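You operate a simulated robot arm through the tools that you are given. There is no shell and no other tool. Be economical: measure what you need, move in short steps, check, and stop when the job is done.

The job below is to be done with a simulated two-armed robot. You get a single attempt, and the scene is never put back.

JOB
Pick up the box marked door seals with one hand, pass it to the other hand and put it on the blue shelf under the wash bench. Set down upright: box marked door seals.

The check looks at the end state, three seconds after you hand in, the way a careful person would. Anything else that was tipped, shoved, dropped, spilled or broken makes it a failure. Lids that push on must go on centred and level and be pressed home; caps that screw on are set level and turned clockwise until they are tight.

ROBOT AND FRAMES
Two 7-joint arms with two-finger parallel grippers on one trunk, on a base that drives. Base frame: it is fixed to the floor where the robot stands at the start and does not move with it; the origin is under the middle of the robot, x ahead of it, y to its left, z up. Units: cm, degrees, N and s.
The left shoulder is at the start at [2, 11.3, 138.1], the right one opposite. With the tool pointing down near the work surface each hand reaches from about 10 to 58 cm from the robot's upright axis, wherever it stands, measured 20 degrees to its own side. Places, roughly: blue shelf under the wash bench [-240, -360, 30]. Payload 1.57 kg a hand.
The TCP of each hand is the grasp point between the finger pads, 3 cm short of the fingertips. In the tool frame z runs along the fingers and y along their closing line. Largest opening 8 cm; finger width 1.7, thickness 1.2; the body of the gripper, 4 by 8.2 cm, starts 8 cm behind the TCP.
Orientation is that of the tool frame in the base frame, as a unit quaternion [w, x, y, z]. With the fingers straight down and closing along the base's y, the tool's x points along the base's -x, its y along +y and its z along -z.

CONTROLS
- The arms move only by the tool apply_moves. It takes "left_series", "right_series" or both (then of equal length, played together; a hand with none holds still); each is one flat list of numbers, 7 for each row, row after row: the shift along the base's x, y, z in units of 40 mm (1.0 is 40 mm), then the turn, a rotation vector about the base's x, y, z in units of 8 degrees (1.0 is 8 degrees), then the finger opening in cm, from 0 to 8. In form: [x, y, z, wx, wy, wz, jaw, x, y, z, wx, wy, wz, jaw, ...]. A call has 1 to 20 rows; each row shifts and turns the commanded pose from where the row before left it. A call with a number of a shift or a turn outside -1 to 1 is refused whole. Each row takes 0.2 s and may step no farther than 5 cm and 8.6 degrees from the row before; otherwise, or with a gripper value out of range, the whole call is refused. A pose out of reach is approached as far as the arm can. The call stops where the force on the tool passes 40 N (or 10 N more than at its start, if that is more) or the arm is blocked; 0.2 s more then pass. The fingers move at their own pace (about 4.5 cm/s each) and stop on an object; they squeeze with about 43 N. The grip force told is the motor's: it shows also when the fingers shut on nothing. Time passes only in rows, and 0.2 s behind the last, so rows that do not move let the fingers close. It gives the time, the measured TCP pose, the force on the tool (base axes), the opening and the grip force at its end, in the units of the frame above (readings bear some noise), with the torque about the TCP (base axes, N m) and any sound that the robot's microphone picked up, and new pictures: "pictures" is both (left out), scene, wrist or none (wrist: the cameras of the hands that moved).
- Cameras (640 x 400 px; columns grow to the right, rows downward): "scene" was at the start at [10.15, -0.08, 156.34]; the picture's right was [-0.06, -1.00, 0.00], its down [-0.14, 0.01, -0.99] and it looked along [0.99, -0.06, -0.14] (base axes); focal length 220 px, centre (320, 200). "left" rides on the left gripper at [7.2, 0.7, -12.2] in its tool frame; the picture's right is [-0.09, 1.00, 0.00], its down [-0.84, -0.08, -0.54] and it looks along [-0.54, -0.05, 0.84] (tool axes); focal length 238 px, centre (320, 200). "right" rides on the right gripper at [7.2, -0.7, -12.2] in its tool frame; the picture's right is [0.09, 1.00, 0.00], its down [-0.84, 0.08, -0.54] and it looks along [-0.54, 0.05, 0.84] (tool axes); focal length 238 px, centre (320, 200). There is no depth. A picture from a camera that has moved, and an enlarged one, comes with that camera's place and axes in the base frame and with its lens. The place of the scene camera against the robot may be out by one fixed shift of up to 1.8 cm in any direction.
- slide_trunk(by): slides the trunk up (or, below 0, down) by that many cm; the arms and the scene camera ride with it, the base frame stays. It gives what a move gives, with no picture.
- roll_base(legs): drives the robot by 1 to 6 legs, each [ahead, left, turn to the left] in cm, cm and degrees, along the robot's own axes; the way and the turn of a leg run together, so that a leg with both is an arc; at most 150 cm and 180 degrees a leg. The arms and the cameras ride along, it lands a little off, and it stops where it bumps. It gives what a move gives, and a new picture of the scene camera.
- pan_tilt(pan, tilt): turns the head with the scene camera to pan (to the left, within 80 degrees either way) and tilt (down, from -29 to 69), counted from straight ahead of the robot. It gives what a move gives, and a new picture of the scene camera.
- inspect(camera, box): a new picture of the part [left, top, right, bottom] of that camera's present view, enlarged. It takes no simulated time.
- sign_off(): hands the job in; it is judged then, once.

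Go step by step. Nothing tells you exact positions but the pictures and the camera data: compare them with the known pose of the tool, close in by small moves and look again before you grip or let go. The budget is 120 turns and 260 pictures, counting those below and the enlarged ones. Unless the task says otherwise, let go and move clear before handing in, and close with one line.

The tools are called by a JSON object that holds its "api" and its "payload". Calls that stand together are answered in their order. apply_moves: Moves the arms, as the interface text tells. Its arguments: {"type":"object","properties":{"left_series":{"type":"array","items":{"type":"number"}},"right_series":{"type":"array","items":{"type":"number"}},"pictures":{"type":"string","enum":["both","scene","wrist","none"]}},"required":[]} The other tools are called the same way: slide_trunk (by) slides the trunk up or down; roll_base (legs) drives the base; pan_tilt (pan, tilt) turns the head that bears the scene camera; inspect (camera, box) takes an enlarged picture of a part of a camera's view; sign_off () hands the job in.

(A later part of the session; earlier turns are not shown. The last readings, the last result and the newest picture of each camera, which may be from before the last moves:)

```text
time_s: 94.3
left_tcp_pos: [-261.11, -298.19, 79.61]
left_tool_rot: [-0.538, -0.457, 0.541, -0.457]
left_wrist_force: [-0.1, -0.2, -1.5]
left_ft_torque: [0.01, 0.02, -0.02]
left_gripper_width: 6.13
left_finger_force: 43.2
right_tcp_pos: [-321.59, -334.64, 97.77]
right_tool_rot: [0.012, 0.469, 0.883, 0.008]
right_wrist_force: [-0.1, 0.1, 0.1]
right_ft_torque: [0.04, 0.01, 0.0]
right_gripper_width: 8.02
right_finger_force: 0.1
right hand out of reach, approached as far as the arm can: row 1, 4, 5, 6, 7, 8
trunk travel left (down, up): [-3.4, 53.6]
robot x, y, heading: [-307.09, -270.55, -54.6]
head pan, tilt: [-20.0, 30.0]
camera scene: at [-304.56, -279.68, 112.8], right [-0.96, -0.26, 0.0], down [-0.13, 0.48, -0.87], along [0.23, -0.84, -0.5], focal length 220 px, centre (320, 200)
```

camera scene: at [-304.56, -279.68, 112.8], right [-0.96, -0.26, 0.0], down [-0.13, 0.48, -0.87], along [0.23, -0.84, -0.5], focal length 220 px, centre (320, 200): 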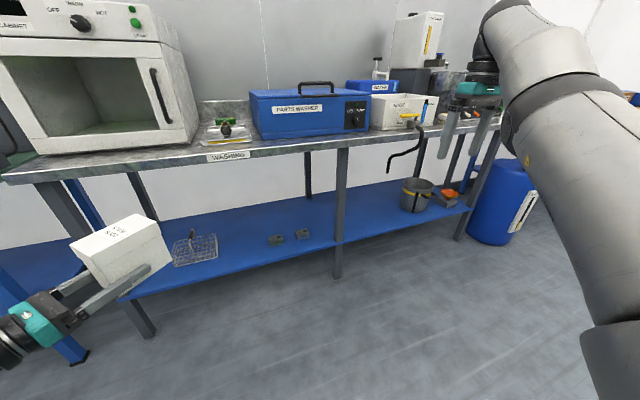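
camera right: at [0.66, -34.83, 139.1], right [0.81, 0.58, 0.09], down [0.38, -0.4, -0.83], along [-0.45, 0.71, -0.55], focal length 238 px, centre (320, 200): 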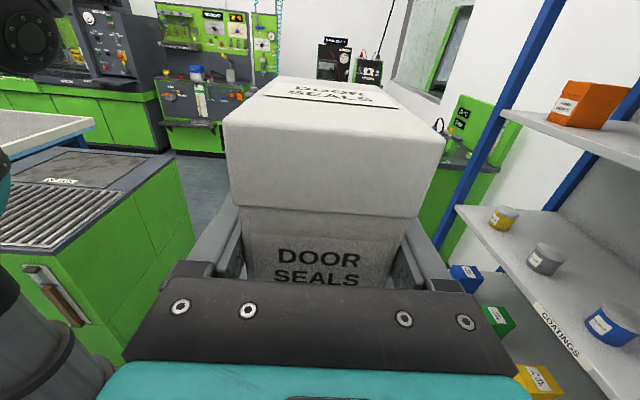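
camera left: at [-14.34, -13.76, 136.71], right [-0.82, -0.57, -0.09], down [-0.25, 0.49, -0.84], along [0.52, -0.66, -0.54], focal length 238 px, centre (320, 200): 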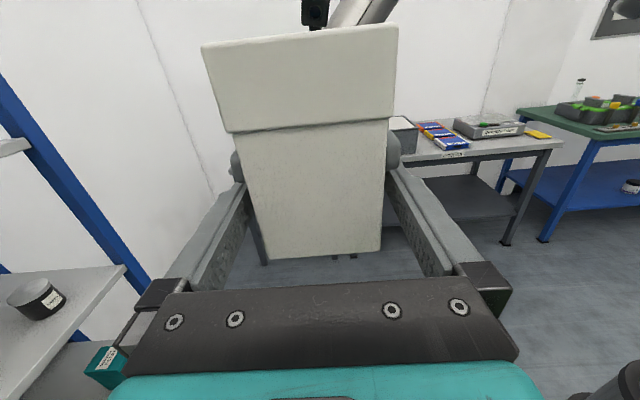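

Tool-down is restored on the right. I now test lowering it, inward and downward.

{"api": "apply_moves", "payload": {"right_series": [0.6, 0.43, -0.5, 0, 0, 0, 8, 0.6, 0.43, -0.5, 0, 0, 0, 8, 0.6, 0.43, -0.5, 0, 0, 0, 8, 0.6, 0.43, -0.5, 0, 0, 0, 8, 0.6, 0.43, -0.5, 0, 0, 0, 8, 0.6, 0.43, -0.5, 0, 0, 0, 8, 0, 0, -0.9, 0, 0, 0, 8, 0, 0, -0.9, 0, 0, 0, 8, 0, 0, -0.9, 0, 0, 0, 8, 0, 0, -0.9, 0, 0, 0, 8, 0, 0, -0.9, 0, 0, 0, 8, 0, 0, -0.9, 0, 0, 0, 8], "pictures": "scene"}}

```text
time_s: 96.9
left_tcp_pos: [-261.22, -298.17, 79.61]
left_tool_rot: [-0.539, -0.457, 0.541, -0.456]
left_wrist_force: [-0.3, 0.2, -0.8]
left_ft_torque: [-0.01, 0.0, 0.02]
left_gripper_width: 6.14
left_finger_force: 43.1
right_tcp_pos: [-323.02, -337.61, 87.01]
right_tool_rot: [0.012, 0.469, 0.883, 0.011]
right_wrist_force: [-0.4, -0.5, -0.8]
right_ft_torque: [0.0, -0.05, 0.01]
right_gripper_width: 7.98
right_finger_force: 0.0
right hand out of reach, approached as far as the arm can: row 1, 2, 3, 4, 5, 6, 7, 8, 9, 10, 11, 12
trunk travel left (down, up): [-3.4, 53.6]
robot x, y, heading: [-307.23, -270.8, -54.5]
head pan, tilt: [-20.0, 30.0]
camera scene: at [-304.56, -279.69, 112.8], right [-0.96, -0.26, 0.0], down [-0.13, 0.48, -0.87], along [0.23, -0.84, -0.5], focal length 220 px, centre (320, 200)
```

scene: 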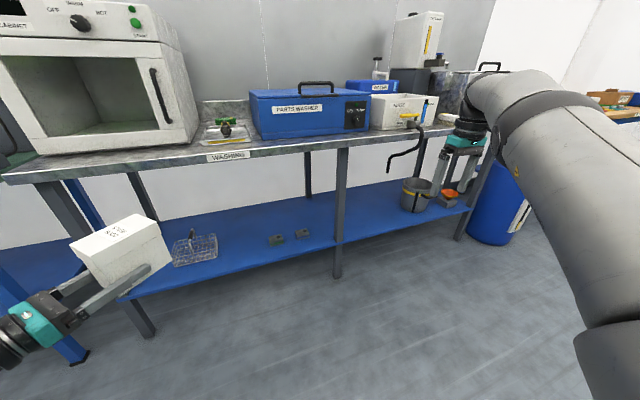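

{"api": "apply_moves", "payload": {"right_series": [0, 0, 0, 0, 0, 0.9, 8, 0, 0, 0, 0, 0, 0.9, 8, 0, 0, 0, 0, 0, 0.9, 8], "pictures": "none"}}

{"api": "apply_moves", "payload": {"right_series": [0.4, 0.28, 0, 0, 0, 0, 8, 0.4, 0.28, 0, 0, 0, 0, 8, 0.4, 0.28, 0, 0, 0, 0, 8], "pictures": "none"}}

{"api": "apply_moves", "payload": {"right_series": [0, 0, 0, 0, 0, -0.9, 8, 0, 0, 0, 0, 0, -0.9, 8, 0, 0, 0, 0, 0, -0.9, 8, 0, 0, 0, 0, 0, -0.9, 8, 0, 0, 0, 0, 0, -0.9, 8, 0, 0, 0, 0, 0, -0.9, 8, 0.4, 0.28, 0, 0, 0, 0, 8, 0.4, 0.28, 0, 0, 0, 0, 8, 0.4, 0.28, 0, 0, 0, 0, 8], "pictures": "none"}}

```text
time_s: 97.7
left_tcp_pos: [-261.21, -298.17, 79.55]
left_tool_rot: [-0.538, -0.457, 0.542, -0.456]
left_wrist_force: [0.1, 0.6, -2.2]
left_ft_torque: [0.06, 0.02, 0.01]
left_gripper_width: 6.12
left_finger_force: 42.8
right_tcp_pos: [-322.81, -337.48, 87.92]
right_tool_rot: [0.013, 0.295, 0.955, 0.012]
right_wrist_force: [0.2, 0.4, 0.1]
right_ft_torque: [0.02, -0.01, -0.01]
right_gripper_width: 8.01
right_finger_force: 0.1
right hand out of reach, approached as far as the arm can: row 2, 3
trunk travel left (down, up): [-3.4, 53.6]
robot x, y, heading: [-307.67, -270.38, -54.9]
head pan, tilt: [-20.0, 30.0]
```

```text
time_s: 98.5
left_tcp_pos: [-261.13, -298.19, 79.64]
left_tool_rot: [-0.538, -0.457, 0.542, -0.456]
left_wrist_force: [-0.3, 0.6, -1.3]
left_ft_torque: [0.02, -0.03, -0.03]
left_gripper_width: 6.14
left_finger_force: 42.8
right_tcp_pos: [-322.86, -337.53, 87.84]
right_tool_rot: [0.012, 0.295, 0.955, 0.012]
right_wrist_force: [-0.3, -0.2, 0.3]
right_ft_torque: [-0.01, -0.01, 0.02]
right_gripper_width: 8.01
right_finger_force: 0.0
right hand out of reach, approached as far as the arm can: row 1, 2, 3
trunk travel left (down, up): [-3.4, 53.6]
robot x, y, heading: [-307.46, -270.69, -54.7]
head pan, tilt: [-20.0, 30.0]
```

```text
time_s: 100.5
left_tcp_pos: [-261.19, -298.25, 79.48]
left_tool_rot: [-0.538, -0.457, 0.541, -0.457]
left_wrist_force: [0.1, 0.0, -1.3]
left_ft_torque: [0.07, 0.02, -0.02]
left_gripper_width: 6.14
left_finger_force: 43.1
right_tcp_pos: [-322.68, -337.74, 88.22]
right_tool_rot: [0.014, 0.628, 0.778, 0.007]
right_wrist_force: [-1.1, 0.4, 0.5]
right_ft_torque: [0.0, 0.0, -0.02]
right_gripper_width: 7.99
right_finger_force: 0.0
right hand out of reach, approached as far as the arm can: row 5, 7, 8, 9
trunk travel left (down, up): [-3.4, 53.6]
robot x, y, heading: [-307.21, -270.74, -54.6]
head pan, tilt: [-20.0, 30.0]
```

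{"api": "pan_tilt", "payload": {"pan": -55, "tilt": 15}}

```text
time_s: 101.5
left_tcp_pos: [-261.21, -298.22, 79.45]
left_tool_rot: [-0.54, -0.456, 0.541, -0.456]
left_wrist_force: [0.6, 0.4, -1.4]
left_ft_torque: [0.02, 0.01, 0.01]
left_gripper_width: 6.14
left_finger_force: 42.8
right_tcp_pos: [-322.65, -337.79, 88.26]
right_tool_rot: [0.014, 0.627, 0.779, 0.006]
right_wrist_force: [0.8, 0.0, 0.0]
right_ft_torque: [0.01, -0.03, 0.0]
right_gripper_width: 8.0
right_finger_force: 0.0
trunk travel left (down, up): [-3.4, 53.6]
robot x, y, heading: [-307.35, -271.01, -54.5]
head pan, tilt: [-55.0, 15.0]
camera scene: at [-310.09, -279.77, 115.21], right [-0.94, 0.34, 0.0], down [0.09, 0.24, -0.97], along [-0.32, -0.91, -0.26], focal length 220 px, centre (320, 200)
```

scene: 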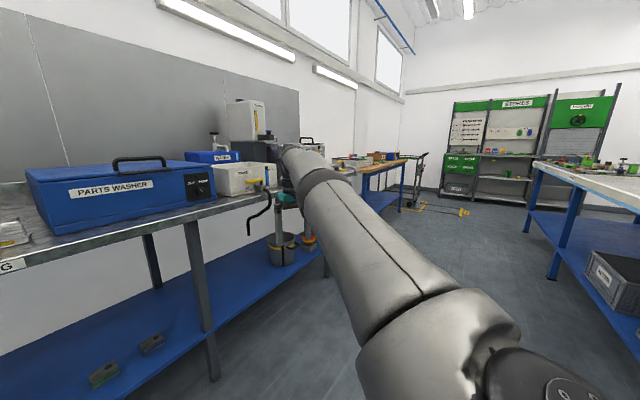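

The right arm looks almost straight, at the elbow singularity. I try pulling it straight back toward the shoulder.

{"api": "apply_moves", "payload": {"right_series": [-0.29, 0.41, 0.2, 0, 0, 0, 8, -0.29, 0.41, 0.2, 0, 0, 0, 8, -0.29, 0.41, 0.2, 0, 0, 0, 8, -0.29, 0.41, 0.2, 0, 0, 0, 8, -0.29, 0.41, 0.2, 0, 0, 0, 8, -0.29, 0.41, 0.2, 0, 0, 0, 8], "pictures": "scene"}}

```text
time_s: 103.0
left_tcp_pos: [-261.15, -298.21, 79.63]
left_tool_rot: [-0.539, -0.456, 0.543, -0.455]
left_wrist_force: [0.0, -0.3, -0.6]
left_ft_torque: [0.03, -0.05, 0.01]
left_gripper_width: 6.12
left_finger_force: 42.8
right_tcp_pos: [-331.77, -333.71, 93.9]
right_tool_rot: [0.015, 0.627, 0.779, 0.008]
right_wrist_force: [1.1, 0.0, -0.3]
right_ft_torque: [-0.04, -0.02, 0.0]
right_gripper_width: 7.99
right_finger_force: 0.0
right hand out of reach, approached as far as the arm can: row 1, 2, 3, 4, 5, 6
trunk travel left (down, up): [-3.4, 53.6]
robot x, y, heading: [-307.68, -270.67, -54.6]
head pan, tilt: [-55.0, 15.0]
camera scene: at [-310.1, -279.76, 115.22], right [-0.94, 0.34, 0.0], down [0.09, 0.24, -0.97], along [-0.32, -0.91, -0.26], focal length 220 px, centre (320, 200)
```

scene: 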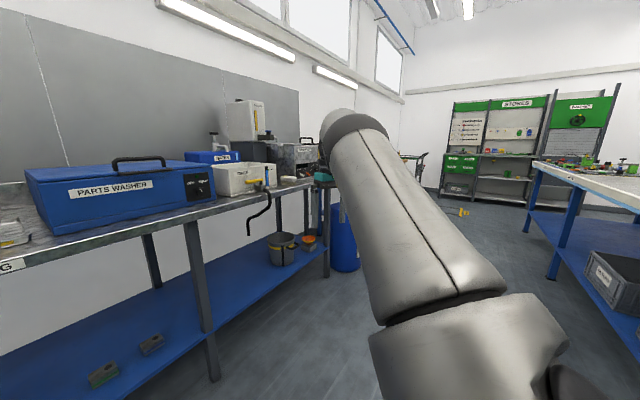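

The elbow posture is what limits things. I test the left arm by descending outward and forward, straightening it.

{"api": "apply_moves", "payload": {"left_series": [0.7, -0.12, -0.4, 0, 0, 0, 4, 0.7, -0.12, -0.4, 0, 0, 0, 4, 0.7, -0.12, -0.4, 0, 0, 0, 4, 0.7, -0.12, -0.4, 0, 0, 0, 4, 0.5, -0.08, -0.6, 0, 0, 0, 4, 0, 0, -0.8, 0, 0, 0, 4, 0, 0, -0.8, 0, 0, 0, 4], "pictures": "none"}}

{"api": "pan_tilt", "payload": {"pan": 40, "tilt": 35}}

```text
time_s: 104.5
left_tcp_pos: [-258.71, -297.74, 80.26]
left_tool_rot: [-0.538, -0.457, 0.541, -0.457]
left_wrist_force: [0.7, 0.6, -1.0]
left_ft_torque: [0.02, 0.02, 0.0]
left_gripper_width: 6.18
left_finger_force: 42.5
left hand out of reach, approached as far as the arm can: row 1, 2, 3, 4, 5, 6, 7
right_tcp_pos: [-331.73, -333.73, 93.85]
right_tool_rot: [0.013, 0.627, 0.779, 0.007]
right_wrist_force: [-0.7, 0.8, -0.2]
right_ft_torque: [-0.01, 0.02, -0.02]
right_gripper_width: 7.98
right_finger_force: 0.0
trunk travel left (down, up): [-3.4, 53.6]
robot x, y, heading: [-307.41, -270.73, -54.3]
head pan, tilt: [-55.0, 15.0]
```

```text
time_s: 106.3
left_tcp_pos: [-258.74, -297.69, 80.35]
left_tool_rot: [-0.539, -0.457, 0.541, -0.456]
left_wrist_force: [-0.1, 0.1, -1.8]
left_ft_torque: [0.03, 0.0, -0.01]
left_gripper_width: 6.16
left_finger_force: 42.9
right_tcp_pos: [-331.67, -333.7, 93.92]
right_tool_rot: [0.013, 0.627, 0.779, 0.007]
right_wrist_force: [0.0, 0.0, 0.1]
right_ft_torque: [-0.01, -0.02, -0.01]
right_gripper_width: 7.98
right_finger_force: 0.1
trunk travel left (down, up): [-3.4, 53.6]
robot x, y, heading: [-307.74, -270.7, -54.7]
head pan, tilt: [40.0, 35.0]
camera scene: at [-298.44, -273.2, 112.02], right [-0.25, -0.97, 0.0], down [-0.55, 0.15, -0.82], along [0.79, -0.21, -0.57], focal length 220 px, centre (320, 200)
```

scene: 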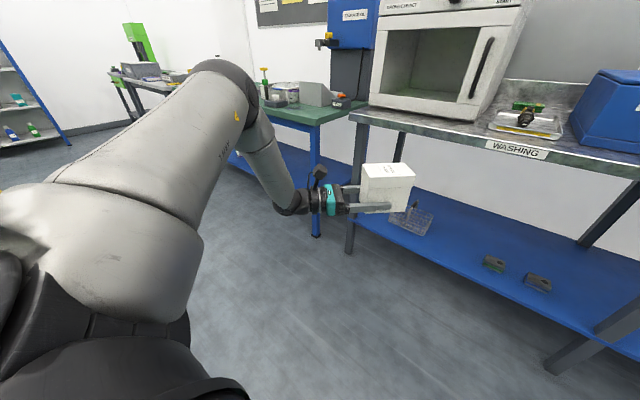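

I diagnose which way frees the wrist by tilting the fingers 16° down and descending.

{"api": "apply_moves", "payload": {"left_series": [0, 0, 0, 0.98, -0.16, 0, 4, 0, 0, 0, 0.98, -0.16, 0, 4, 0, 0, -0.6, 0, 0, 0, 4, 0, 0, -0.6, 0, 0, 0, 4, 0, 0, -0.6, 0, 0, 0, 4], "pictures": "none"}}

```text
time_s: 107.5
left_tcp_pos: [-258.46, -297.49, 74.59]
left_tool_rot: [-0.459, -0.516, 0.61, -0.389]
left_wrist_force: [0.3, 0.2, -1.9]
left_ft_torque: [0.04, -0.01, 0.0]
left_gripper_width: 6.14
left_finger_force: 43.7
left hand out of reach, approached as far as the arm can: row 5
right_tcp_pos: [-331.71, -333.55, 93.94]
right_tool_rot: [0.013, 0.626, 0.779, 0.007]
right_wrist_force: [-0.1, 0.0, 0.1]
right_ft_torque: [-0.01, 0.03, 0.0]
right_gripper_width: 7.98
right_finger_force: 0.0
trunk travel left (down, up): [-3.4, 53.6]
robot x, y, heading: [-307.55, -270.68, -54.6]
head pan, tilt: [40.0, 35.0]
```

Tilting down frees it, so the wrist can't bend more than about 75° here. The final grip should therefore be tilted about 35° downward, and I will re-grip via the right hand. I undo the left tilt and bring the right arm back to its inward-pointing pose.

{"api": "apply_moves", "payload": {"left_series": [0, 0, 0.6, 0, 0, 0, 4, 0, 0, 0.6, 0, 0, 0, 4, 0, 0, 0.6, 0, 0, 0, 4, 0, 0, 0.6, -0.98, 0.16, 0, 4, 0, 0, 0.6, -0.98, 0.16, 0, 4, 0, 0, 0.6, 0, 0, 0, 4, 0, 0, 0.6, 0, 0, 0, 4, 0, 0, 0, 0, 0, 0, 4, 0, 0, 0, 0, 0, 0, 4, 0, 0, 0, 0, 0, 0, 4], "right_series": [0.47, 0.2, 0.25, 0.322, -0.686, -0.53, 8, 0.47, 0.2, 0.25, 0.322, -0.686, -0.53, 8, 0.47, 0.2, 0.25, 0.322, -0.686, -0.53, 8, 0.47, 0.2, 0.25, 0.322, -0.686, -0.53, 8, 0.47, 0.2, 0.25, 0.322, -0.686, -0.53, 8, 0.47, 0.2, 0.25, 0.322, -0.686, -0.53, 8, 0.47, 0.2, 0.25, 0.322, -0.686, -0.53, 8, 0.47, 0.2, 0.25, 0.322, -0.686, -0.53, 8, 0.47, 0.2, 0.25, 0.322, -0.686, -0.53, 8, 0.47, 0.2, 0.25, 0.322, -0.686, -0.53, 8], "pictures": "none"}}

{"api": "pan_tilt", "payload": {"pan": 0, "tilt": 15}}

```text
time_s: 109.7
left_tcp_pos: [-258.45, -297.72, 91.5]
left_tool_rot: [-0.539, -0.457, 0.54, -0.457]
left_wrist_force: [-1.4, -0.4, -1.9]
left_ft_torque: [0.06, 0.01, -0.01]
left_gripper_width: 6.15
left_finger_force: 43.0
right_tcp_pos: [-312.82, -325.69, 104.03]
right_tool_rot: [0.23, 0.769, 0.398, 0.444]
right_wrist_force: [0.6, 0.5, -0.1]
right_ft_torque: [-0.02, -0.04, 0.05]
right_gripper_width: 7.99
right_finger_force: 0.0
trunk travel left (down, up): [-3.4, 53.6]
robot x, y, heading: [-307.37, -270.8, -54.4]
head pan, tilt: [40.0, 35.0]
```

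```text
time_s: 110.7
left_tcp_pos: [-258.5, -297.77, 91.51]
left_tool_rot: [-0.538, -0.457, 0.541, -0.457]
left_wrist_force: [0.0, 0.3, -1.1]
left_ft_torque: [0.01, 0.02, 0.02]
left_gripper_width: 6.13
left_finger_force: 43.3
right_tcp_pos: [-312.81, -325.83, 103.97]
right_tool_rot: [0.23, 0.769, 0.398, 0.444]
right_wrist_force: [0.3, -0.1, -0.2]
right_ft_torque: [-0.01, 0.01, -0.01]
right_gripper_width: 8.0
right_finger_force: 0.1
trunk travel left (down, up): [-3.4, 53.6]
robot x, y, heading: [-307.65, -270.45, -54.7]
head pan, tilt: [0.0, 15.0]
camera scene: at [-301.55, -278.58, 115.21], right [-0.82, -0.58, 0.0], down [-0.15, 0.21, -0.97], along [0.56, -0.79, -0.26], focal length 220 px, centre (320, 200)
```

scene: 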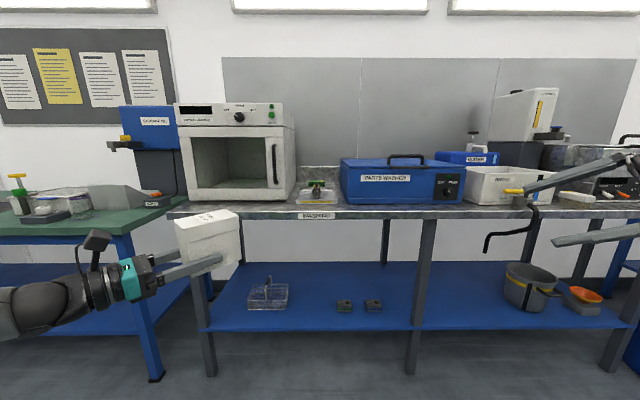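

The right arm follows freely now. I bring both hands to the opposed handover pose again.

{"api": "apply_moves", "payload": {"left_series": [-0.69, -0.17, 0, 0, 0, -0.7, 4, -0.69, -0.17, 0, 0, 0, -0.7, 4, -0.69, -0.17, 0, 0, 0, -0.7, 4, -0.69, -0.17, 0, 0, 0, -0.7, 4, -0.69, -0.17, 0, 0, 0, -0.7, 4, -0.69, -0.17, 0, 0, 0, -0.7, 4, -0.69, -0.17, 0, 0, 0, -0.7, 4, -0.69, -0.17, 0, 0, 0, -0.7, 4], "right_series": [0.3, 0.2, -0.31, 0.928, -0.157, 0.276, 8, 0.3, 0.2, -0.31, 0.928, -0.157, 0.276, 8, 0.3, 0.2, -0.31, 0.928, -0.157, 0.276, 8, 0.3, 0.2, -0.31, 0.928, -0.157, 0.276, 8, 0.3, 0.2, -0.31, 0.928, -0.157, 0.276, 8, 0.3, 0.2, -0.31, 0.928, -0.157, 0.276, 8, 0.3, 0.2, -0.31, 0.928, -0.157, 0.276, 8, 0.3, 0.2, -0.31, 0.928, -0.157, 0.276, 8], "pictures": "none"}}

{"api": "pan_tilt", "payload": {"pan": 0, "tilt": 32}}

```text
time_s: 112.5
left_tcp_pos: [-280.77, -303.06, 91.46]
left_tool_rot: [-0.672, -0.216, 0.674, -0.216]
left_wrist_force: [-0.8, 0.1, -2.0]
left_ft_torque: [-0.01, 0.0, 0.0]
left_gripper_width: 6.13
left_finger_force: 43.1
right_tcp_pos: [-303.38, -319.33, 93.97]
right_tool_rot: [-0.215, 0.674, 0.214, 0.674]
right_wrist_force: [0.8, 0.4, 0.3]
right_ft_torque: [0.01, 0.03, 0.01]
right_gripper_width: 8.03
right_finger_force: 0.0
trunk travel left (down, up): [-3.4, 53.6]
robot x, y, heading: [-307.3, -270.33, -54.7]
head pan, tilt: [0.0, 15.0]
```

```text
time_s: 113.3
left_tcp_pos: [-280.57, -303.06, 91.52]
left_tool_rot: [-0.671, -0.216, 0.675, -0.217]
left_wrist_force: [0.4, -0.2, -1.1]
left_ft_torque: [0.04, -0.08, -0.01]
left_gripper_width: 6.14
left_finger_force: 42.9
right_tcp_pos: [-303.31, -319.28, 93.99]
right_tool_rot: [-0.214, 0.674, 0.215, 0.673]
right_wrist_force: [0.6, 0.2, 1.0]
right_ft_torque: [-0.02, -0.02, -0.01]
right_gripper_width: 7.99
right_finger_force: 0.2
trunk travel left (down, up): [-3.4, 53.6]
robot x, y, heading: [-307.47, -270.43, -54.5]
head pan, tilt: [0.0, 32.0]
camera scene: at [-301.78, -278.28, 112.49], right [-0.82, -0.58, 0.0], down [-0.31, 0.43, -0.85], along [0.49, -0.69, -0.53], focal length 220 px, centre (320, 200)
```

scene: 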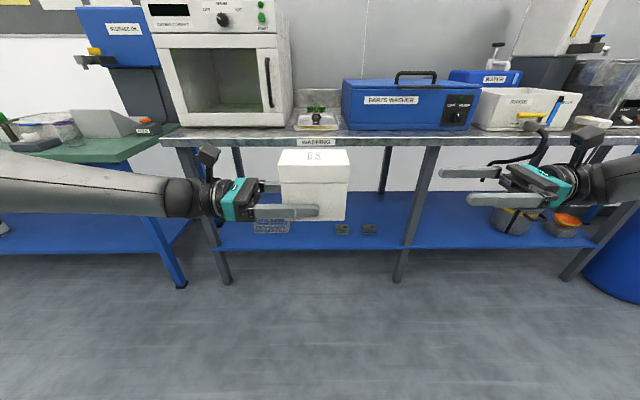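

Well aligned. I advance the right hand onto the label end, just under the lid, and shallow so that the left can later re-grip at an angle.

{"api": "apply_moves", "payload": {"right_series": [0.7, 0.5, 0.15, 0, 0, 0, 8, 0.7, 0.5, 0, 0, 0, 0, 8, 0.7, 0.5, 0, 0, 0, 0, 8, 0.7, 0.5, 0, 0, 0, 0, 8, 0.7, 0.5, 0, 0, 0, 0, 8, 0.65, 0.46, 0, 0, 0, 0, 8], "pictures": "none"}}

{"api": "inspect", "payload": {"camera": "scene", "box": [210, 120, 420, 260]}}

{"api": "inspect", "payload": {"camera": "right", "box": [120, 0, 520, 300]}}

```text
time_s: 114.7
left_tcp_pos: [-280.65, -303.14, 91.48]
left_tool_rot: [-0.672, -0.216, 0.675, -0.217]
left_wrist_force: [0.7, -0.3, -0.8]
left_ft_torque: [0.01, -0.02, 0.0]
left_gripper_width: 6.11
left_finger_force: 43.4
right_tcp_pos: [-286.83, -307.49, 94.56]
right_tool_rot: [-0.215, 0.674, 0.216, 0.673]
right_wrist_force: [-0.2, -0.6, 0.6]
right_ft_torque: [-0.03, 0.01, 0.0]
right_gripper_width: 8.02
right_finger_force: 0.0
trunk travel left (down, up): [-3.4, 53.6]
robot x, y, heading: [-307.43, -270.7, -54.7]
head pan, tilt: [0.0, 32.0]
```

```text
2.86 times, centred on (315, 190) of scene
camera zoom: at [-301.78, -278.28, 112.48], right [-0.82, -0.58, 0.0], down [-0.31, 0.43, -0.85], along [0.49, -0.69, -0.53], focal length 629 px, centre (334, 229)
```

zoom: 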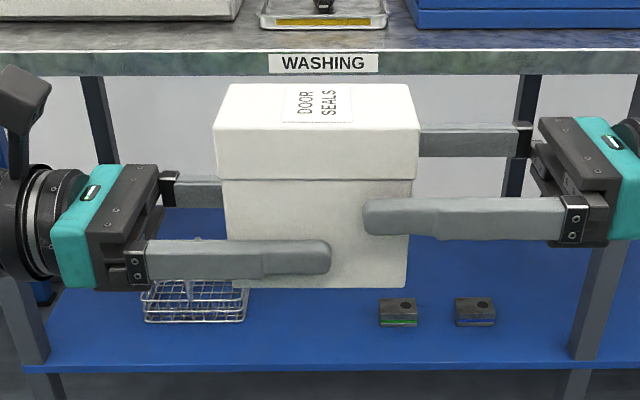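

```text
1.33 times, centred on (320, 150) of right
camera zoom: at [-297.19, -313.85, 101.87], right [0.58, -0.81, 0.09], down [-0.4, -0.38, -0.84], along [0.71, 0.44, -0.54], focal length 318 px, centre (320, 267)
```

zoom: 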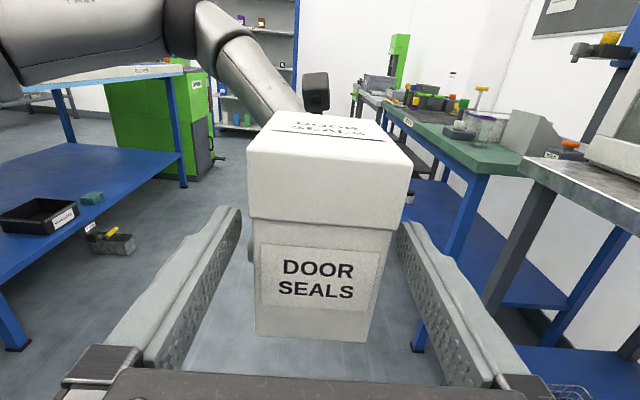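

{"api": "apply_moves", "payload": {"right_series": [0.33, 0.235, 0, 0, 0, 0, 8, 0.33, 0.235, 0, 0, 0, 0, 8, 0, 0, 0, 0, 0, 0, 4, 0, 0, 0, 0, 0, 0, 4, 0, 0, 0, 0, 0, 0, 4, 0, 0, 0, 0, 0, 0, 4], "pictures": "none"}}

{"api": "inspect", "payload": {"camera": "scene", "box": [210, 120, 420, 260]}}

```text
time_s: 116.1
left_tcp_pos: [-280.65, -302.9, 91.49]
left_tool_rot: [-0.672, -0.215, 0.675, -0.216]
left_wrist_force: [-1.4, 0.1, -1.8]
left_ft_torque: [-0.05, -0.09, -0.24]
left_gripper_width: 6.15
left_finger_force: 42.7
right_tcp_pos: [-284.07, -305.69, 94.65]
right_tool_rot: [-0.214, 0.674, 0.215, 0.673]
right_wrist_force: [1.1, 0.2, -1.1]
right_ft_torque: [0.06, 0.05, 0.22]
right_gripper_width: 6.17
right_finger_force: 40.4
trunk travel left (down, up): [-3.4, 53.6]
robot x, y, heading: [-307.23, -270.51, -54.8]
head pan, tilt: [0.0, 32.0]
```

```text
2.86 times, centred on (315, 190) of scene
camera zoom: at [-301.78, -278.28, 112.48], right [-0.82, -0.58, 0.0], down [-0.31, 0.43, -0.85], along [0.49, -0.69, -0.53], focal length 629 px, centre (334, 229)
```

zoom: 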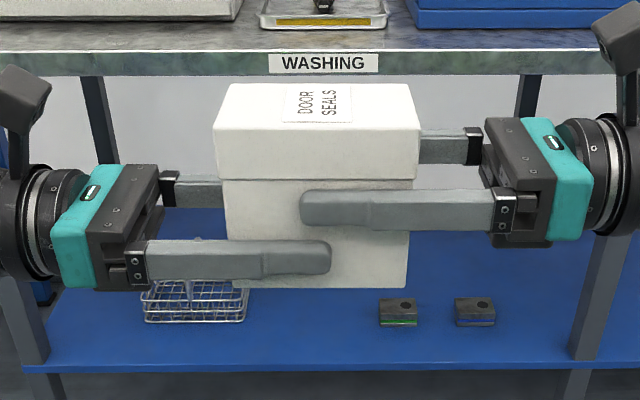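

Right holds it. I open the left, withdraw it, and tilt it 35° downward.

{"api": "apply_moves", "payload": {"left_series": [0, 0, 0, 0, 0, 0, 8, 0, 0, 0, 0, 0, 0, 8, 0, 0, 0, 0, 0, 0, 8, 0.4, 0.29, 0, 0, 0, 0, 8, 0.6, 0.43, 0, 0, 0, 0, 8, 0.7, 0.5, 0, 0, 0, 0, 8, 0.7, 0.5, 0, 0, 0, 0, 8, 0.7, 0.5, 0, 0, 0, 0, 8, 0, 0, 0, 0.51, -0.717, 0, 8, 0, 0, 0, 0.51, -0.717, 0, 8, 0, 0, 0, 0.51, -0.717, 0, 8, 0, 0, 0, 0.51, -0.717, 0, 8, 0, 0, 0, 0.51, -0.717, 0, 8], "pictures": "scene"}}

```text
time_s: 118.9
left_tcp_pos: [-268.15, -294.31, 91.42]
left_tool_rot: [-0.436, -0.272, 0.846, -0.143]
left_wrist_force: [0.3, -0.4, -0.8]
left_ft_torque: [0.02, 0.0, -0.03]
left_gripper_width: 7.99
left_finger_force: 0.1
right_tcp_pos: [-284.21, -305.57, 94.73]
right_tool_rot: [-0.215, 0.674, 0.215, 0.674]
right_wrist_force: [0.5, -0.3, 0.2]
right_ft_torque: [-0.04, 0.02, 0.0]
right_gripper_width: 6.17
right_finger_force: 43.1
trunk travel left (down, up): [-3.4, 53.6]
robot x, y, heading: [-307.73, -270.46, -54.8]
head pan, tilt: [0.0, 32.0]
camera scene: at [-301.79, -278.28, 112.48], right [-0.82, -0.58, 0.0], down [-0.31, 0.43, -0.85], along [0.49, -0.69, -0.53], focal length 220 px, centre (320, 200)
```

scene: 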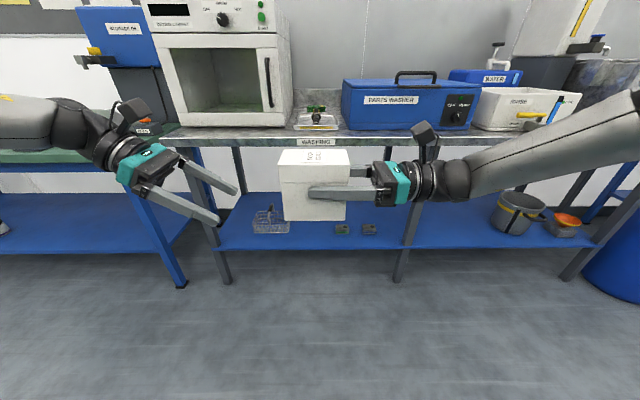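

Now I test with the empty left hand: yaw to forward at this tilt, then descend.

{"api": "apply_moves", "payload": {"left_series": [0.12, -0.1, 0, 0, 0, 0.9375, 8, 0.12, -0.1, 0, 0, 0, 0.9375, 8, 0.12, -0.1, 0, 0, 0, 0.9375, 8, 0.12, -0.1, 0, 0, 0, 0.9375, 8, 0.12, -0.1, 0, 0, 0, 0.9375, 8, 0.12, -0.1, 0, 0, 0, 0.9375, 8, 0.12, -0.1, 0, 0, 0, 0.9375, 8, 0.12, -0.1, 0, 0, 0, 0.9375, 8, 0.12, -0.1, 0, 0, 0, 0.9375, 8, 0.12, -0.1, 0, 0, 0, 0.9375, 8, 0.12, -0.1, 0, 0, 0, 0.9375, 8, 0.12, -0.1, 0, 0, 0, 0.9375, 8], "pictures": "none"}}

{"api": "apply_moves", "payload": {"left_series": [0, 0, -0.9, 0, 0, 0, 8, 0, 0, -0.9, 0, 0, 0, 8, 0, 0, -0.9, 0, 0, 0, 8, 0, 0, -0.9, 0, 0, 0, 8, 0, 0, -0.9, 0, 0, 0, 8, 0, 0, -0.9, 0, 0, 0, 8, 0, 0, -0.9, 0, 0, 0, 8, 0, 0, -0.9, 0, 0, 0, 8], "pictures": "scene"}}

```text
time_s: 121.5
left_tcp_pos: [-262.45, -298.98, 91.32]
left_tool_rot: [0.207, 0.79, -0.407, 0.409]
left_wrist_force: [0.1, 0.3, 0.2]
left_ft_torque: [0.01, 0.01, 0.01]
left_gripper_width: 8.02
left_finger_force: 0.0
right_tcp_pos: [-284.11, -305.59, 94.62]
right_tool_rot: [-0.215, 0.674, 0.216, 0.673]
right_wrist_force: [0.0, -0.6, -0.6]
right_ft_torque: [-0.03, 0.03, 0.0]
right_gripper_width: 6.16
right_finger_force: 42.5
trunk travel left (down, up): [-3.4, 53.6]
robot x, y, heading: [-307.2, -270.47, -54.8]
head pan, tilt: [0.0, 32.0]
```

```text
time_s: 123.3
left_tcp_pos: [-261.12, -296.69, 69.06]
left_tool_rot: [0.209, 0.79, -0.407, 0.409]
left_wrist_force: [0.4, -1.3, 0.4]
left_ft_torque: [0.01, 0.01, 0.02]
left_gripper_width: 7.99
left_finger_force: 0.1
left hand out of reach, approached as far as the arm can: row 6, 7, 8
right_tcp_pos: [-284.06, -305.52, 94.62]
right_tool_rot: [-0.215, 0.674, 0.216, 0.673]
right_wrist_force: [-0.8, 0.0, -0.5]
right_ft_torque: [-0.02, 0.01, 0.0]
right_gripper_width: 6.13
right_finger_force: 43.2
trunk travel left (down, up): [-3.4, 53.6]
robot x, y, heading: [-307.29, -270.76, -54.8]
head pan, tilt: [0.0, 32.0]
camera scene: at [-301.79, -278.28, 112.48], right [-0.82, -0.58, 0.0], down [-0.31, 0.43, -0.85], along [0.49, -0.69, -0.53], focal length 220 px, centre (320, 200)
```

scene: 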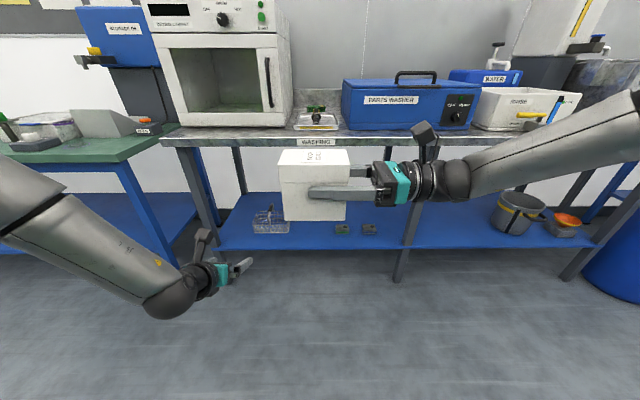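

Better: forward at 35° tilt works, down to z≈69. I try further out and forward while descending.

{"api": "apply_moves", "payload": {"left_series": [0.5, -0.1, -0.5, 0, 0, 0, 8, 0.5, -0.1, -0.5, 0, 0, 0, 8, 0.5, -0.1, -0.5, 0, 0, 0, 8, 0.5, -0.1, -0.5, 0, 0, 0, 8, 0.2, -0.1, -0.8, 0, 0, 0, 8, 0, 0, -0.8, 0, 0, 0, 8, 0, 0, -0.8, 0, 0, 0, 8, 0, 0, -0.8, 0, 0, 0, 8], "pictures": "scene"}}

```text
time_s: 125.1
left_tcp_pos: [-253.33, -293.17, 67.02]
left_tool_rot: [0.207, 0.791, -0.406, 0.408]
left_wrist_force: [0.2, 0.3, -0.2]
left_ft_torque: [0.02, -0.02, 0.03]
left_gripper_width: 7.99
left_finger_force: 0.1
left hand out of reach, approached as far as the arm can: row 1, 2, 3, 4, 5, 6, 7, 8
right_tcp_pos: [-284.24, -305.57, 94.64]
right_tool_rot: [-0.215, 0.674, 0.216, 0.673]
right_wrist_force: [-0.2, 0.4, -1.4]
right_ft_torque: [-0.01, 0.02, -0.03]
right_gripper_width: 6.15
right_finger_force: 43.2
trunk travel left (down, up): [-3.4, 53.6]
robot x, y, heading: [-307.18, -270.39, -54.6]
head pan, tilt: [0.0, 32.0]
camera scene: at [-301.78, -278.28, 112.48], right [-0.82, -0.58, 0.0], down [-0.31, 0.43, -0.85], along [0.49, -0.69, -0.53], focal length 220 px, centre (320, 200)
```

scene: 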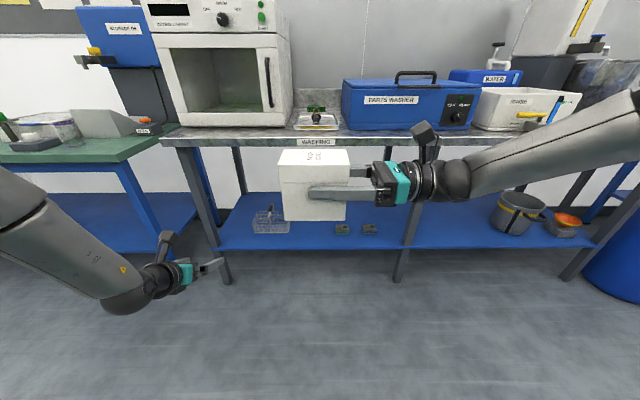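

{"api": "pan_tilt", "payload": {"pan": 55, "tilt": 45}}

```text
time_s: 126.4
left_tcp_pos: [-253.32, -293.07, 67.09]
left_tool_rot: [0.208, 0.79, -0.407, 0.409]
left_wrist_force: [0.1, 0.4, 0.4]
left_ft_torque: [-0.01, 0.0, -0.01]
left_gripper_width: 8.01
left_finger_force: 0.1
right_tcp_pos: [-284.12, -305.56, 94.61]
right_tool_rot: [-0.215, 0.674, 0.216, 0.673]
right_wrist_force: [-0.8, 0.2, 0.5]
right_ft_torque: [-0.01, 0.05, -0.01]
right_gripper_width: 6.14
right_finger_force: 43.0
trunk travel left (down, up): [-3.4, 53.6]
robot x, y, heading: [-307.25, -270.69, -54.3]
head pan, tilt: [55.0, 45.0]
camera scene: at [-298.83, -270.93, 110.54], right [0.01, -1.0, 0.0], down [-0.71, 0.0, -0.71], along [0.71, 0.0, -0.71], focal length 220 px, centre (320, 200)
```

scene: 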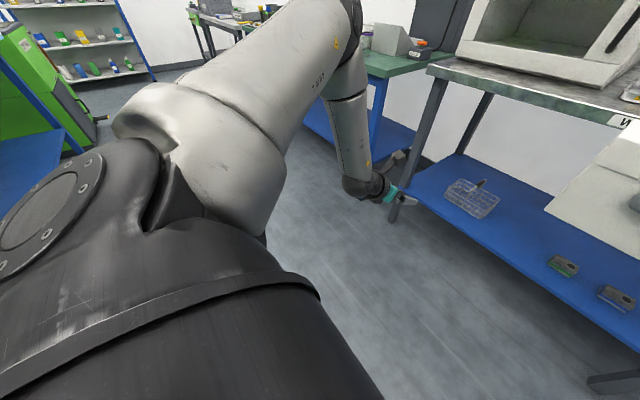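

The elbow can't go below the shoulder line, so low reach needs a steeper hand. I test tilting about 24° more (to about 60°) and descending.

{"api": "apply_moves", "payload": {"left_series": [0, 0, 0, 0.815, 0.579, 0, 8, 0, 0, 0, 0.815, 0.579, 0, 8, 0, 0, 0, 0.815, 0.579, 0, 8, 0, 0, -0.8, 0, 0, 0, 8, 0, 0, -0.8, 0, 0, 0, 8, 0, 0, -0.8, 0, 0, 0, 8, 0, 0, -0.8, 0, 0, 0, 8, 0, 0, -0.8, 0, 0, 0, 8, 0, 0, -0.8, 0, 0, 0, 8, 0, 0, -0.8, 0, 0, 0, 8, 0, 0, -0.8, 0, 0, 0, 8], "pictures": "scene"}}

```text
time_s: 128.8
left_tcp_pos: [-254.96, -288.37, 61.73]
left_tool_rot: [0.12, 0.857, -0.442, 0.236]
left_wrist_force: [0.3, -0.3, -0.6]
left_ft_torque: [0.0, -0.02, -0.03]
left_gripper_width: 8.0
left_finger_force: 0.0
left hand out of reach, approached as far as the arm can: row 5, 6, 7, 8, 9, 10, 11
right_tcp_pos: [-284.16, -305.61, 94.67]
right_tool_rot: [-0.214, 0.674, 0.215, 0.673]
right_wrist_force: [0.2, 0.1, -0.3]
right_ft_torque: [-0.01, 0.03, 0.0]
right_gripper_width: 6.16
right_finger_force: 43.3
trunk travel left (down, up): [-3.4, 53.6]
robot x, y, heading: [-307.46, -270.41, -54.6]
head pan, tilt: [55.0, 45.0]
camera scene: at [-298.83, -270.92, 110.53], right [0.01, -1.0, 0.0], down [-0.71, 0.0, -0.71], along [0.71, 0.0, -0.71], focal length 220 px, centre (320, 200)
```

scene: 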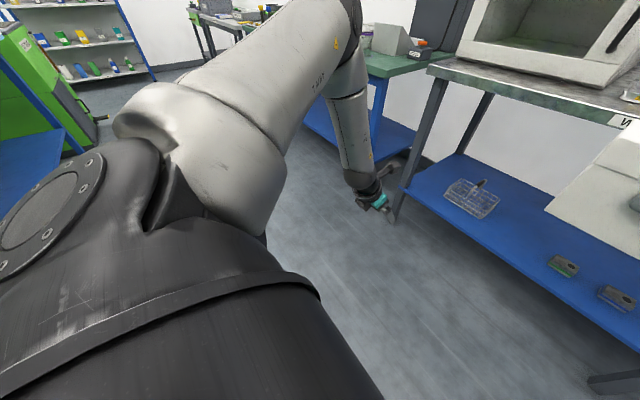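

{"api": "apply_moves", "payload": {"left_series": [-0.1, -0.9, 0, 0, 0, 0, 8, -0.1, -0.9, 0, 0, 0, 0, 8, -0.1, -0.9, 0, 0, 0, 0, 8, -0.1, -0.9, 0, 0, 0, 0, 8, 0, 0, -0.5, 0, 0, 0, 8, 0, 0, -0.5, 0, 0, 0, 8, 0, 0, -0.5, 0, 0, 0, 8], "pictures": "scene"}}

```text
time_s: 130.4
left_tcp_pos: [-257.42, -296.26, 65.05]
left_tool_rot: [0.12, 0.857, -0.443, 0.236]
left_wrist_force: [0.3, -0.8, 0.2]
left_ft_torque: [0.01, -0.01, 0.02]
left_gripper_width: 7.99
left_finger_force: 0.0
left hand out of reach, approached as far as the arm can: row 1, 2, 3, 4, 5, 6, 7
right_tcp_pos: [-284.05, -305.57, 94.56]
right_tool_rot: [-0.215, 0.674, 0.216, 0.673]
right_wrist_force: [0.3, 0.2, -0.5]
right_ft_torque: [0.01, 0.04, -0.01]
right_gripper_width: 6.15
right_finger_force: 43.2
trunk travel left (down, up): [-3.4, 53.6]
robot x, y, heading: [-307.16, -270.54, -54.7]
head pan, tilt: [55.0, 45.0]
camera scene: at [-298.83, -270.92, 110.53], right [0.01, -1.0, 0.0], down [-0.71, 0.0, -0.71], along [0.71, 0.0, -0.71], focal length 220 px, centre (320, 200)
```

scene: 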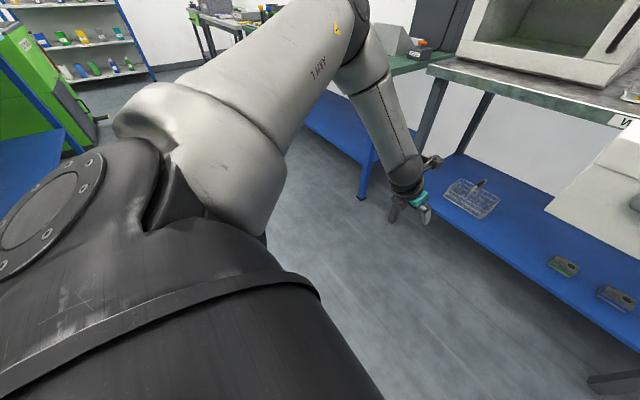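

The upper arm stays frozen, so this posture is a dead end. I restore the left arm to its start posture (high, tool-down, x toward the robot): first up and vertical.

{"api": "apply_moves", "payload": {"left_series": [0.1, 0.2, 1, 0, 0, 0, 8, 0.1, 0.2, 1, 0, 0, 0, 8, 0.1, 0.2, 1, 0, 0, 0, 8, 0.1, 0.2, 1, 0, 0, 0, 8, 0.1, 0.2, 1, 0, 0, 0, 8, 0.1, 0.2, 1, 0, 0, 0, 8, 0, 0, 1, 0.76, 0.54, 0, 8, 0, 0, 1, 0.76, 0.54, 0, 8, 0, 0, 1, 0.76, 0.54, 0, 8, 0, 0, 1, 0.76, 0.54, 0, 8], "pictures": "scene"}}

```text
time_s: 132.6
left_tcp_pos: [-255.17, -291.56, 104.71]
left_tool_rot: [0.001, 0.887, -0.462, 0.013]
left_wrist_force: [0.3, 0.3, 0.6]
left_ft_torque: [-0.02, 0.0, 0.0]
left_gripper_width: 7.99
left_finger_force: 0.1
right_tcp_pos: [-283.99, -305.74, 94.58]
right_tool_rot: [-0.214, 0.674, 0.215, 0.673]
right_wrist_force: [-0.2, -0.4, 0.6]
right_ft_torque: [-0.02, 0.02, -0.03]
right_gripper_width: 6.15
right_finger_force: 42.7
trunk travel left (down, up): [-3.4, 53.6]
robot x, y, heading: [-307.17, -270.41, -54.5]
head pan, tilt: [55.0, 45.0]
camera scene: at [-298.78, -270.95, 110.52], right [0.01, -1.0, 0.0], down [-0.71, 0.0, -0.71], along [0.71, 0.0, -0.71], focal length 220 px, centre (320, 200)
```

scene: 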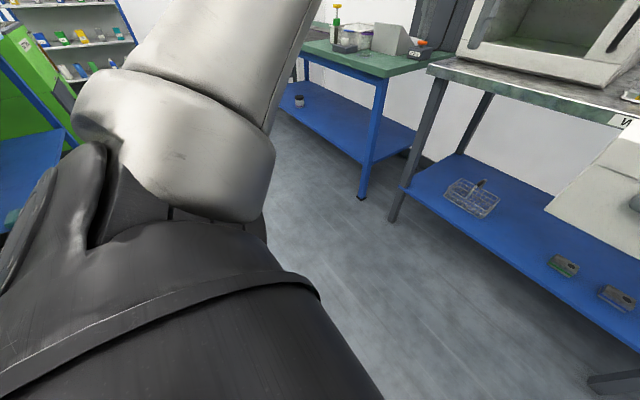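

{"api": "apply_moves", "payload": {"left_series": [0, 0, 0.1, 0, 0, -0.98, 8, 0, 0, 0.1, 0, 0, -0.98, 8, 0, 0, 0.1, 0, 0, -0.98, 8, 0, 0, 0.1, 0, 0, -0.98, 8, 0, 0, 0.1, 0, 0, -0.98, 8, 0, 0, 0.1, 0, 0, -0.98, 8, 0, 0, 0.1, 0, 0, -0.98, 8, 0, 0, 0.1, 0, 0, -0.98, 8, 0, 0, 0.1, 0, 0, -0.98, 8, 0, 0, 0.1, 0, 0, -0.98, 8, 0, 0, 0.1, 0, 0, -0.98, 8, 0, 0, 0.1, 0, 0, -0.98, 8], "pictures": "none"}}

{"api": "apply_moves", "payload": {"left_series": [0, 0, 0, 0, 0, -0.98, 8, 0, 0, 0, 0, 0, -0.98, 8, 0, 0, 0, 0, 0, -0.98, 8, 0, 0, 0, 0, 0, -0.98, 8, 0, 0, 0, 0, 0, -0.98, 8, 0, 0, 0, 0, 0, -0.98, 8, 0, 0, 0, 0, 0, -0.98, 8, 0, 0, 0, 0, 0, -0.98, 8, 0, 0, 0, 0, 0, -0.98, 8, 0, 0, 0, 0, 0, -0.98, 8, 0, 0, 0, 0, 0, -0.98, 8], "pictures": "scene"}}

```text
time_s: 135.2
left_tcp_pos: [-287.72, -283.9, 102.24]
left_tool_rot: [-0.006, -0.27, 0.963, -0.004]
left_wrist_force: [-0.4, 0.4, -1.1]
left_ft_torque: [0.02, -0.02, -0.02]
left_gripper_width: 7.99
left_finger_force: 0.1
left hand out of reach, approached as far as the arm can: row 1, 2, 3, 4, 5, 6, 7, 8, 9, 10, 11, 12
right_tcp_pos: [-284.04, -305.57, 94.67]
right_tool_rot: [-0.215, 0.674, 0.216, 0.673]
right_wrist_force: [-0.1, 0.2, 0.1]
right_ft_torque: [0.01, 0.0, 0.01]
right_gripper_width: 6.15
right_finger_force: 43.0
trunk travel left (down, up): [-3.4, 53.6]
robot x, y, heading: [-307.44, -270.57, -54.7]
head pan, tilt: [55.0, 45.0]
```

```text
time_s: 135.9
left_tcp_pos: [-289.81, -275.59, 103.09]
left_tool_rot: [-0.01, -0.123, 0.992, 0.009]
left_wrist_force: [0.3, 0.0, 0.9]
left_ft_torque: [0.03, 0.01, 0.0]
left_gripper_width: 8.01
left_finger_force: 0.0
left hand out of reach, approached as far as the arm can: row 1, 2, 3
right_tcp_pos: [-284.07, -305.61, 94.47]
right_tool_rot: [-0.215, 0.674, 0.215, 0.673]
right_wrist_force: [-0.9, -0.3, -0.4]
right_ft_torque: [-0.05, 0.02, 0.01]
right_gripper_width: 6.12
right_finger_force: 43.3
trunk travel left (down, up): [-3.4, 53.6]
robot x, y, heading: [-307.28, -270.64, -54.5]
head pan, tilt: [55.0, 45.0]
stopped in row 3 (left hand): the force on the tool passed its limit at 94 N (the readings are from after the stop); the commanded pose is now the measured one
camera scene: at [-299.2, -268.06, 110.85], right [0.36, -0.93, 0.0], down [-0.63, -0.24, -0.73], along [0.68, 0.26, -0.68], focal length 220 px, centre (320, 200)
```

scene: 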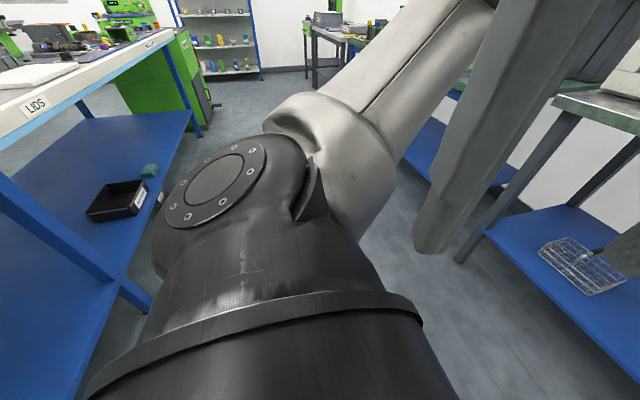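

The left hand drifted and nudged the head; nothing else was touched. I move it forward and up off the head, toward its start position.

{"api": "apply_moves", "payload": {"left_series": [0.3, -0.4, 0.4, 0, 0, 0, 8, 0.3, -0.4, 0.4, 0, 0, 0, 8, 0.3, -0.4, 0.4, 0, 0, 0, 8, 0.3, -0.4, 0.4, 0, 0, 0, 8], "pictures": "none"}}

{"api": "pan_tilt", "payload": {"pan": 30, "tilt": 10}}

```text
time_s: 136.7
left_tcp_pos: [-289.97, -276.14, 103.36]
left_tool_rot: [-0.007, -0.128, 0.992, 0.016]
left_wrist_force: [0.4, 0.3, 0.3]
left_ft_torque: [0.0, 0.03, 0.01]
left_gripper_width: 8.0
left_finger_force: 0.1
left hand out of reach, approached as far as the arm can: row 1, 2, 3
right_tcp_pos: [-284.07, -305.51, 94.58]
right_tool_rot: [-0.214, 0.674, 0.215, 0.673]
right_wrist_force: [0.0, -0.6, -0.6]
right_ft_torque: [-0.03, -0.02, -0.01]
right_gripper_width: 6.15
right_finger_force: 43.3
trunk travel left (down, up): [-3.4, 53.6]
robot x, y, heading: [-307.44, -270.52, -54.6]
head pan, tilt: [55.0, 45.0]
stopped in row 3 (left hand): the force on the tool passed its limit at 42 N (the readings are from after the stop); the commanded pose is now the measured one
```

```text
time_s: 137.7
left_tcp_pos: [-290.15, -276.4, 103.81]
left_tool_rot: [-0.02, -0.147, 0.989, 0.005]
left_wrist_force: [-13.1, -83.2, 37.6]
left_ft_torque: [9.88, 1.23, 6.46]
left_gripper_width: 8.02
left_finger_force: 0.1
right_tcp_pos: [-284.18, -305.53, 94.61]
right_tool_rot: [-0.215, 0.674, 0.216, 0.673]
right_wrist_force: [0.0, -0.4, -0.2]
right_ft_torque: [-0.02, 0.0, 0.01]
right_gripper_width: 6.14
right_finger_force: 43.3
trunk travel left (down, up): [-3.4, 53.6]
robot x, y, heading: [-307.28, -270.32, -54.4]
head pan, tilt: [30.0, 10.0]
camera scene: at [-297.76, -269.44, 115.47], right [0.16, -0.99, 0.0], down [-0.23, -0.04, -0.97], along [0.96, 0.16, -0.23], focal length 220 px, centre (320, 200)
```

scene: 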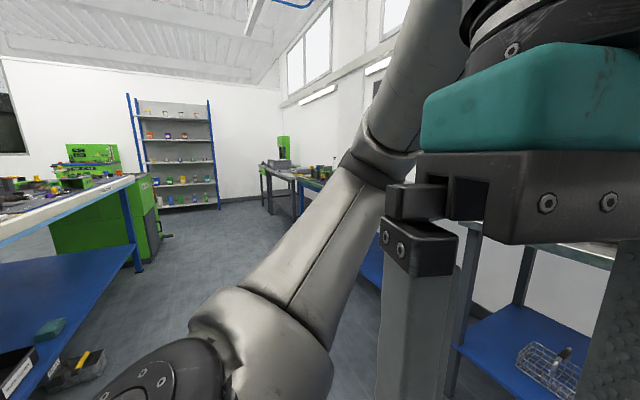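

The head presses on the hand; I turn the head away and move the hand outward.

{"api": "pan_tilt", "payload": {"pan": -60, "tilt": 10}}

{"api": "apply_moves", "payload": {"left_series": [0.6, 0.43, 0.3, 0, 0, 0, 8, 0.6, 0.43, 0.3, 0, 0, 0, 8, 0.6, 0.43, 0.3, 0, 0, 0, 8], "pictures": "none"}}

```text
time_s: 139.3
left_tcp_pos: [-290.1, -276.42, 103.86]
left_tool_rot: [-0.019, -0.148, 0.989, 0.005]
left_wrist_force: [-5.7, -85.9, 32.0]
left_ft_torque: [10.29, 1.75, 6.81]
left_gripper_width: 8.0
left_finger_force: 0.1
right_tcp_pos: [-284.05, -305.67, 94.58]
right_tool_rot: [-0.215, 0.674, 0.216, 0.673]
right_wrist_force: [-0.6, 0.2, 0.3]
right_ft_torque: [-0.06, -0.02, 0.02]
right_gripper_width: 6.15
right_finger_force: 43.1
trunk travel left (down, up): [-3.4, 53.6]
robot x, y, heading: [-307.5, -270.46, -54.7]
head pan, tilt: [-60.0, 10.0]
camera scene: at [-297.75, -269.53, 115.57], right [0.15, -0.99, 0.0], down [-0.22, -0.03, -0.97], along [0.96, 0.15, -0.22], focal length 220 px, centre (320, 200)
```

scene: 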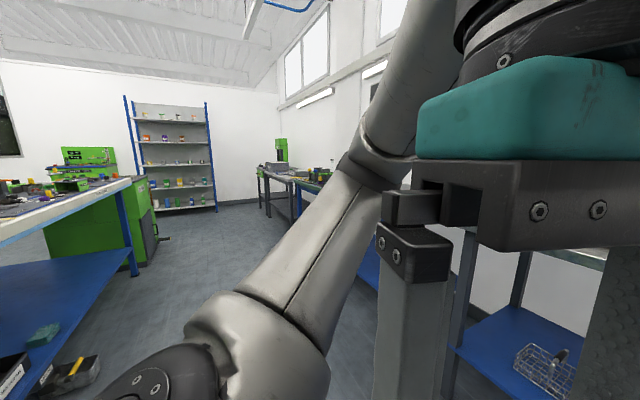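

```text
time_s: 139.7
left_tcp_pos: [-289.74, -276.25, 103.93]
left_tool_rot: [-0.024, -0.173, 0.985, 0.007]
left_wrist_force: [-9.9, -75.0, 9.9]
left_ft_torque: [9.2, -0.48, 5.15]
left_gripper_width: 8.01
left_finger_force: 0.0
left hand out of reach, approached as far as the arm can: row 1
right_tcp_pos: [-284.29, -305.42, 94.51]
right_tool_rot: [-0.215, 0.675, 0.216, 0.672]
right_wrist_force: [-0.7, 0.6, -0.4]
right_ft_torque: [0.01, 0.03, 0.06]
right_gripper_width: 6.16
right_finger_force: 43.4
trunk travel left (down, up): [-3.4, 53.6]
robot x, y, heading: [-307.33, -270.96, -54.9]
head pan, tilt: [-60.0, 10.0]
stopped in row 1 (left hand): the force on the tool passed its limit at 106 N (the readings are from after the stop); the commanded pose is now the measured one
```

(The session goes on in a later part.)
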